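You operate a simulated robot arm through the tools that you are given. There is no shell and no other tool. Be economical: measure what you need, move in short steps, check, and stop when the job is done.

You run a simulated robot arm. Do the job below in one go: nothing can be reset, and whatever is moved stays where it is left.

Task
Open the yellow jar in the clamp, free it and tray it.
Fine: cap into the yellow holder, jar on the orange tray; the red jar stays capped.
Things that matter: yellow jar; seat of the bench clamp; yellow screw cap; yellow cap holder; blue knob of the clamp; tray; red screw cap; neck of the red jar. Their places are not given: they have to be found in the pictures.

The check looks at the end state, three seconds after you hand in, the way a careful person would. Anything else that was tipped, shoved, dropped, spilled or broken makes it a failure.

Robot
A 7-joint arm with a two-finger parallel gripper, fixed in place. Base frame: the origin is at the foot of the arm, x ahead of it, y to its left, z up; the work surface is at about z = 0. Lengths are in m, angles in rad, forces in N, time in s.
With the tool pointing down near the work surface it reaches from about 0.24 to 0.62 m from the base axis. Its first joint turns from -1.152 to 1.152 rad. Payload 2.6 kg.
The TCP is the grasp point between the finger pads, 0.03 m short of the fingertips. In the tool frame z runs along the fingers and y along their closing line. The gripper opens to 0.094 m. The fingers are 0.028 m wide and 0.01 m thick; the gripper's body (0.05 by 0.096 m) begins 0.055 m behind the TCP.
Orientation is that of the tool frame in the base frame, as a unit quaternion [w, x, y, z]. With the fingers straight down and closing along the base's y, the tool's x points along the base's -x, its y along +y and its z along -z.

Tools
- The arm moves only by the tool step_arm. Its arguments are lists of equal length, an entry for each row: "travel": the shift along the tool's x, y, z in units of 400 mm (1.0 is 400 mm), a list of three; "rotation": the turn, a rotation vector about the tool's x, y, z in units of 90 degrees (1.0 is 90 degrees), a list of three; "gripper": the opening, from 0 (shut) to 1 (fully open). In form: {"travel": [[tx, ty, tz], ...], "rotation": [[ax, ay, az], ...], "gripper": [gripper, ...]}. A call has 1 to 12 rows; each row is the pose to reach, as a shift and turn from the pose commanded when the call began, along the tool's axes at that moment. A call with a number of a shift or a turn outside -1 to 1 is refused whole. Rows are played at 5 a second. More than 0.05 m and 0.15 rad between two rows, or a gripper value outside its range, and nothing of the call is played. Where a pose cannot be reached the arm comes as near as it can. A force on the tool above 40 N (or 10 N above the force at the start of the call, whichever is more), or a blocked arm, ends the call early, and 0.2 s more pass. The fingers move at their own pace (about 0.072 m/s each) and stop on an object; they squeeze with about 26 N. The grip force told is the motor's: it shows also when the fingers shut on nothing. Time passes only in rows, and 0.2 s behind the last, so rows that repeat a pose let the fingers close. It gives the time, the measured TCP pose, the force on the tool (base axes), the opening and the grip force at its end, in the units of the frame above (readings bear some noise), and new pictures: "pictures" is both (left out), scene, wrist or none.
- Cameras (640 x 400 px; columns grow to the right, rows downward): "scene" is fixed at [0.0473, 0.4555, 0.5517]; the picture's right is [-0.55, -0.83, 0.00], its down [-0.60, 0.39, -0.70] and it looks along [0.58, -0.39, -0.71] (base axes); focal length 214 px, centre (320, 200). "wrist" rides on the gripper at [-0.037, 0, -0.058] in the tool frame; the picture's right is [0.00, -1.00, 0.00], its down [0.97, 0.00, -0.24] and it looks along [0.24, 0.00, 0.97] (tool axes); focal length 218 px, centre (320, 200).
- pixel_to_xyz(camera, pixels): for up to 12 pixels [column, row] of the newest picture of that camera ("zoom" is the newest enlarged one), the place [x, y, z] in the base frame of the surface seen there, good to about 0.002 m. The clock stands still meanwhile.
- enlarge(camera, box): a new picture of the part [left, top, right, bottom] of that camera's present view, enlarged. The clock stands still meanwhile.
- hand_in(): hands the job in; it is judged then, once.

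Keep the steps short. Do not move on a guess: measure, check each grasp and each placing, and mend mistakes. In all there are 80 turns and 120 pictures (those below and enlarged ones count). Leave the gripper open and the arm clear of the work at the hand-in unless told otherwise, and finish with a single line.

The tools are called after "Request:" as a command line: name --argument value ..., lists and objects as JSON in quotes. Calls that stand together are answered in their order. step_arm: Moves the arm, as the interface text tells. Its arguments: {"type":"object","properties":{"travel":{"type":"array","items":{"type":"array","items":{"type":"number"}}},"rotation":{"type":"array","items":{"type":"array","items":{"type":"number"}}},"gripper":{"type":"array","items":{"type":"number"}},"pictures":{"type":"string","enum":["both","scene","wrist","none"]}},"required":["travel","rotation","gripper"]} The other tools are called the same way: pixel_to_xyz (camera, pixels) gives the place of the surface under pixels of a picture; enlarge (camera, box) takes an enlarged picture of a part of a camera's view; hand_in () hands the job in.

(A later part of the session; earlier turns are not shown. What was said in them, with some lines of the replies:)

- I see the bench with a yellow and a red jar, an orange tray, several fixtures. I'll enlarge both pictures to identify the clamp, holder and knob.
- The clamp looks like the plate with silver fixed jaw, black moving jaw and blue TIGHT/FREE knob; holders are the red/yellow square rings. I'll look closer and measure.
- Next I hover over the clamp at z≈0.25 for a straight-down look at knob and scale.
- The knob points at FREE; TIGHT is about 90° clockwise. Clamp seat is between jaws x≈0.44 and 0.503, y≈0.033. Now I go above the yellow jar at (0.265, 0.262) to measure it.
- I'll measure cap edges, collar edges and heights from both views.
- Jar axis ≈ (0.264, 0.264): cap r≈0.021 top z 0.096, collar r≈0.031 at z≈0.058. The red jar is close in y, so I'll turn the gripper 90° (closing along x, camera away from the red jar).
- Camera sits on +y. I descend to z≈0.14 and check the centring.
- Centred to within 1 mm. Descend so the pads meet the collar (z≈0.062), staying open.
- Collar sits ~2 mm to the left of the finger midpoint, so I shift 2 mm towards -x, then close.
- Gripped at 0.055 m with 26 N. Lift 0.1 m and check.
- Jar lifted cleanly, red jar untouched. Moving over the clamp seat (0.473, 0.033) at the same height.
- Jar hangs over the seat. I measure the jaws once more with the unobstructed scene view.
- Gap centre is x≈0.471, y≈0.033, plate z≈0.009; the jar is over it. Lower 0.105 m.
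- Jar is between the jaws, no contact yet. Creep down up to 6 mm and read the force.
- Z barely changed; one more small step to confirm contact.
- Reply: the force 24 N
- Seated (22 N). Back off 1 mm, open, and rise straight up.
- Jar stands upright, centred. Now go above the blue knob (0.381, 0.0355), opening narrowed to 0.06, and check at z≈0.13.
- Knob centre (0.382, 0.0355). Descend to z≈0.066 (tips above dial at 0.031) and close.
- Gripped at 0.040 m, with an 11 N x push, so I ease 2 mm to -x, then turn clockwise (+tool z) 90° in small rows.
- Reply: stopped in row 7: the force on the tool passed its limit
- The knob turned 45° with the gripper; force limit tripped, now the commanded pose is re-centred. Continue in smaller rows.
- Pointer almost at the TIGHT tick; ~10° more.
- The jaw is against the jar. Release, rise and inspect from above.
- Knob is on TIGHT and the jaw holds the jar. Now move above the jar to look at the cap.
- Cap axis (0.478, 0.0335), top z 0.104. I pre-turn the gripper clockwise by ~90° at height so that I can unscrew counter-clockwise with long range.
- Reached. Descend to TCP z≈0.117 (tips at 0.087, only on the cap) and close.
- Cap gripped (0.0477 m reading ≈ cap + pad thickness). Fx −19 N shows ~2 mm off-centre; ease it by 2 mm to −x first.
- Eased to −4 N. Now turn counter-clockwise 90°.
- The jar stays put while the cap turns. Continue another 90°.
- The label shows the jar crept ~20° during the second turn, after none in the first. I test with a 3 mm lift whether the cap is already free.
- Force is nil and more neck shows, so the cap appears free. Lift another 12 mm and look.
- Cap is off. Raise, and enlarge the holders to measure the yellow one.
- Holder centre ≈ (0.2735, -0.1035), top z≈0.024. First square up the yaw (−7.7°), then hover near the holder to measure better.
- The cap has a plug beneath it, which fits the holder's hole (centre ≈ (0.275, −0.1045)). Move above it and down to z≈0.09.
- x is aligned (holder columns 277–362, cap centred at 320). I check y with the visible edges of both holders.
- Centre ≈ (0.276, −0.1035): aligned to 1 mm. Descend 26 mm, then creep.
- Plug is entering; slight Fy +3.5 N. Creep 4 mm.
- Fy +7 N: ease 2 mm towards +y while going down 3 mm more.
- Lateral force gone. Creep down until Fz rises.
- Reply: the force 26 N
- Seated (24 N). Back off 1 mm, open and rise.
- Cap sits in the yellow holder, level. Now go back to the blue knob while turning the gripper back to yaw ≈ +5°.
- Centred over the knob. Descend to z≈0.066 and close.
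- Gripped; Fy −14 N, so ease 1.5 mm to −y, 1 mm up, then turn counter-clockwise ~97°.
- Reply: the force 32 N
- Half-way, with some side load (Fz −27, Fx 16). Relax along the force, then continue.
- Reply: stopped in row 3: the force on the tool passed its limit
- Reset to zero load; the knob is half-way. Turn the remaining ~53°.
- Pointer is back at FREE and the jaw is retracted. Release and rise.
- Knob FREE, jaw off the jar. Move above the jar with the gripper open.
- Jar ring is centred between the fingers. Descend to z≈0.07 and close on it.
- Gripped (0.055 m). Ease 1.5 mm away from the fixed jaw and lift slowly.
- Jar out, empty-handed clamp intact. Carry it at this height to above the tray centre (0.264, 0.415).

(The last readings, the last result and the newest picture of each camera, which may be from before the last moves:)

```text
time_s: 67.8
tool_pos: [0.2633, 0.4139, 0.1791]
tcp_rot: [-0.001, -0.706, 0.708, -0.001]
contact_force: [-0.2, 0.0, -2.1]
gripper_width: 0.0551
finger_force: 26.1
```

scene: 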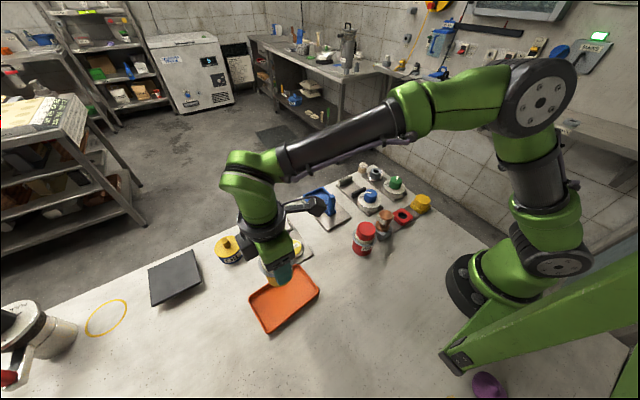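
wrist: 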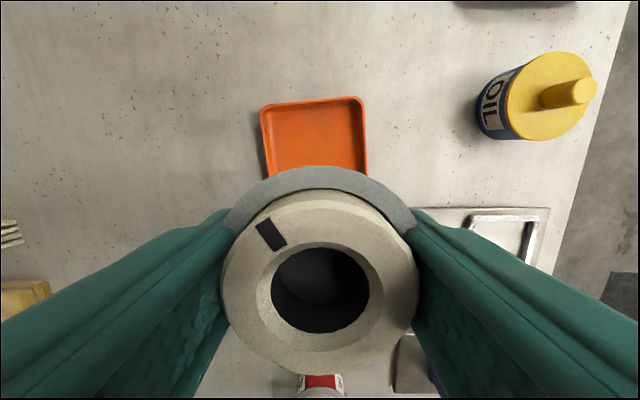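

Over the tray. Lower to ~5 mm above its floor.

Request:
step_arm --travel '[[0, 0, 0.09], [0, 0, 0.18], [0, 0, 0.25], [0, 0, 0.27], [0, 0, 0.27]]' --rotation '[[0, 0, 0], [0, 0, 0], [0, 0, 0], [0, 0, 0], [0, 0, 0]]' --gripper '[0.5, 0.5, 0.5, 0.5, 0.5]' --pictures "both"

Request:
enlarge --camera "scene" --box '[230, 220, 340, 340]'

```text
time_s: 69.0
tool_pos: [0.2632, 0.4164, 0.0684]
tcp_rot: [-0.001, -0.706, 0.708, 0.001]
contact_force: [0.0, 0.1, -1.6]
gripper_width: 0.0553
finger_force: 26.2
```

scene: 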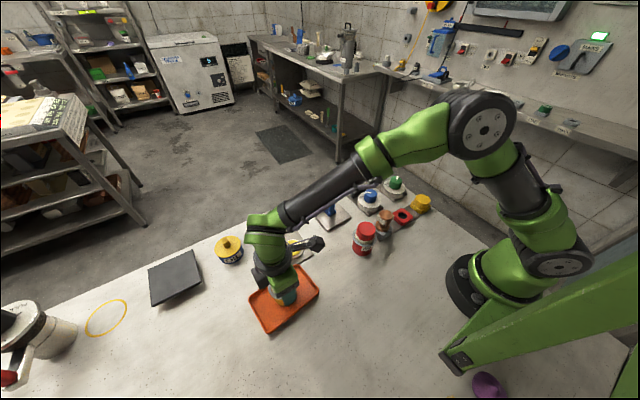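
wrist: 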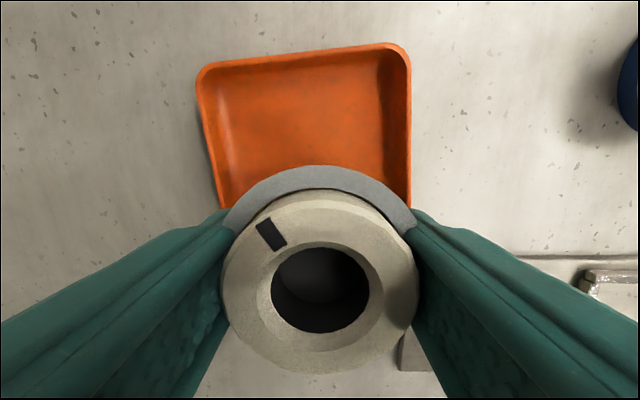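

```text
3.33 times, centred on (285, 280) of scene
```

zoom: 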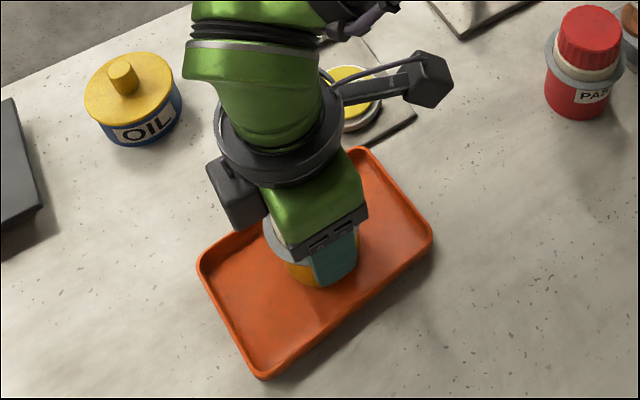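

Inside the tray. Creep down until contact.

Request:
step_arm --travel '[[0, 0, 0.003], [0, 0, 0.006], [0, 0, 0.008], [0, 0, 0.008]]' --rotation '[[0, 0, 0], [0, 0, 0], [0, 0, 0], [0, 0, 0]]' --gripper '[0.5, 0.5, 0.5, 0.5]' --pictures "none"

```text
time_s: 70.0
tool_pos: [0.2631, 0.415, 0.0673]
tcp_rot: [0.0, -0.707, 0.708, 0.001]
contact_force: [0.0, 0.0, -1.2]
gripper_width: 0.0551
finger_force: 26.1
```

Request:
step_arm --travel '[[0, 0, 0.0025], [0, 0, 0.005], [0, 0, 0.0065], [0, 0, 0.0065]]' --rotation '[[0, 0, 0], [0, 0, 0], [0, 0, 0], [0, 0, 0]]' --gripper '[0.5, 0.5, 0.5, 0.5]' --pictures "none"

```text
time_s: 71.0
tool_pos: [0.2651, 0.4167, 0.0666]
tcp_rot: [0.0, -0.706, 0.708, 0.001]
contact_force: [-0.8, -3.8, 14.2]
gripper_width: 0.0551
finger_force: 25.8
```

Contact (14 N). Back off ~0.5 mm, open moderately, and rise straight up.

Request:
step_arm --travel '[[0, 0, -0.0015], [0, 0, -0.0015], [0, 0, -0.0015], [0, 0, -0.0015], [0, 0, -0.08], [0, 0, -0.18], [0, 0, -0.28], [0, 0, -0.38], [0, 0, -0.38]]' --rotation '[[0, 0, 0], [0, 0, 0], [0, 0, 0], [0, 0, 0], [0, 0, 0], [0, 0, 0], [0, 0, 0], [0, 0, 0], [0, 0, 0]]' --gripper '[0.5, 0.85, 0.85, 0.85, 0.85, 0.85, 0.85, 0.85, 0.85]' --pictures "both"

```text
time_s: 73.0
tool_pos: [0.2646, 0.4156, 0.2185]
tcp_rot: [0.0, -0.706, 0.708, 0.001]
contact_force: [-0.3, 0.3, -0.5]
gripper_width: 0.0795
finger_force: 0.0
```

scene: 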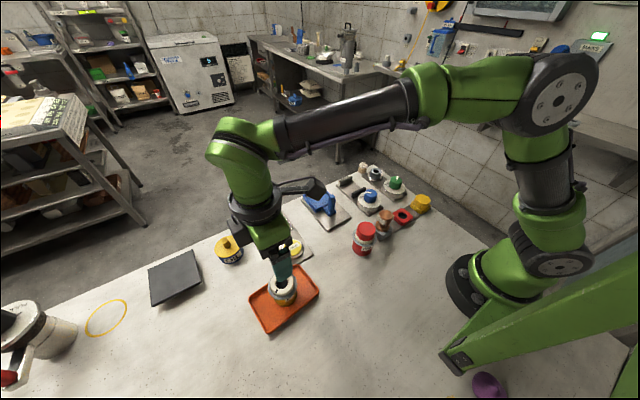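
wrist: 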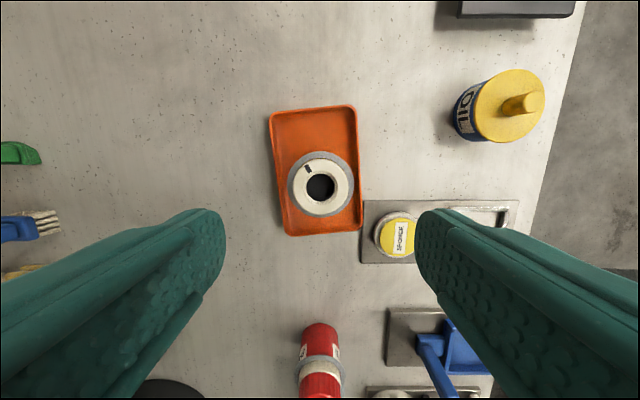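

Jar stands on the tray. Raise the arm clear and open fully, then a final check.

Request:
step_arm --travel '[[0.08, 0, -0.08], [0.16, 0, -0.16], [0.24, 0, -0.24], [0.32, 0, -0.3], [0.4, 0, -0.3], [0.4, 0, -0.3]]' --rotation '[[0, 0, 0], [0, 0, 0], [0, 0, 0], [0, 0, 0], [0, 0, 0], [0, 0, 0]]' --gripper '[1, 1, 1, 1, 1, 1]' --pictures "scene"

Request:
enlarge --camera "scene" --box '[240, 150, 440, 340]'

```text
time_s: 74.5
tool_pos: [0.2639, 0.2555, 0.3379]
tcp_rot: [-0.001, -0.706, 0.709, 0.0]
contact_force: [0.1, 0.5, 1.1]
gripper_width: 0.0942
finger_force: 0.0
```

scene: 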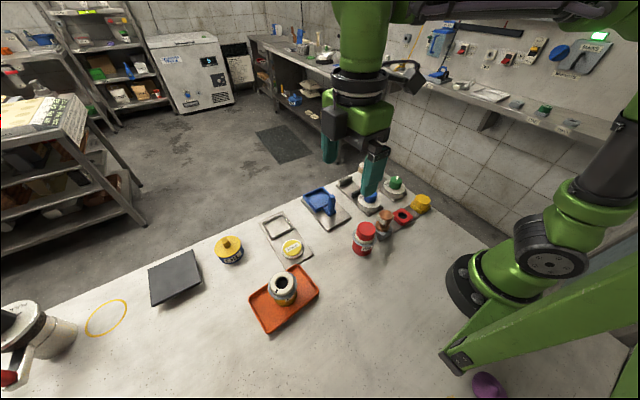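

```text
2.11 times, centred on (340, 245) of scene
```

zoom: 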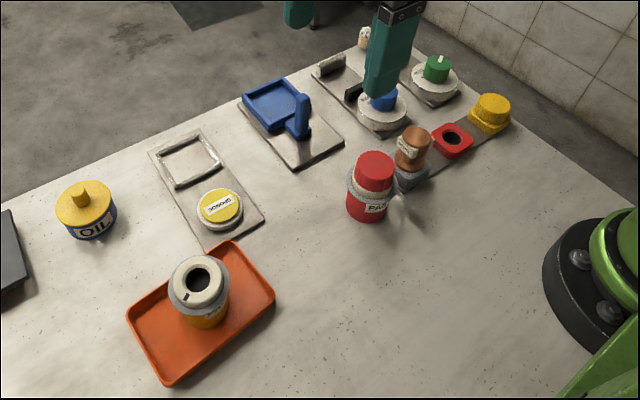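

The open jar is upright on the orange tray, the cap is in the yellow holder, the red jar is still capped, the knob is at FREE and nothing else has moved. The arm is clear with the gripper open, so I hand in.

Request:
hand_in

```text
The job is handed in.
```

The job is handed in: the yellow jar stands open on the orange tray, its cap is in the yellow holder, the clamp is set to FREE, and the red jar is untouched and still capped.
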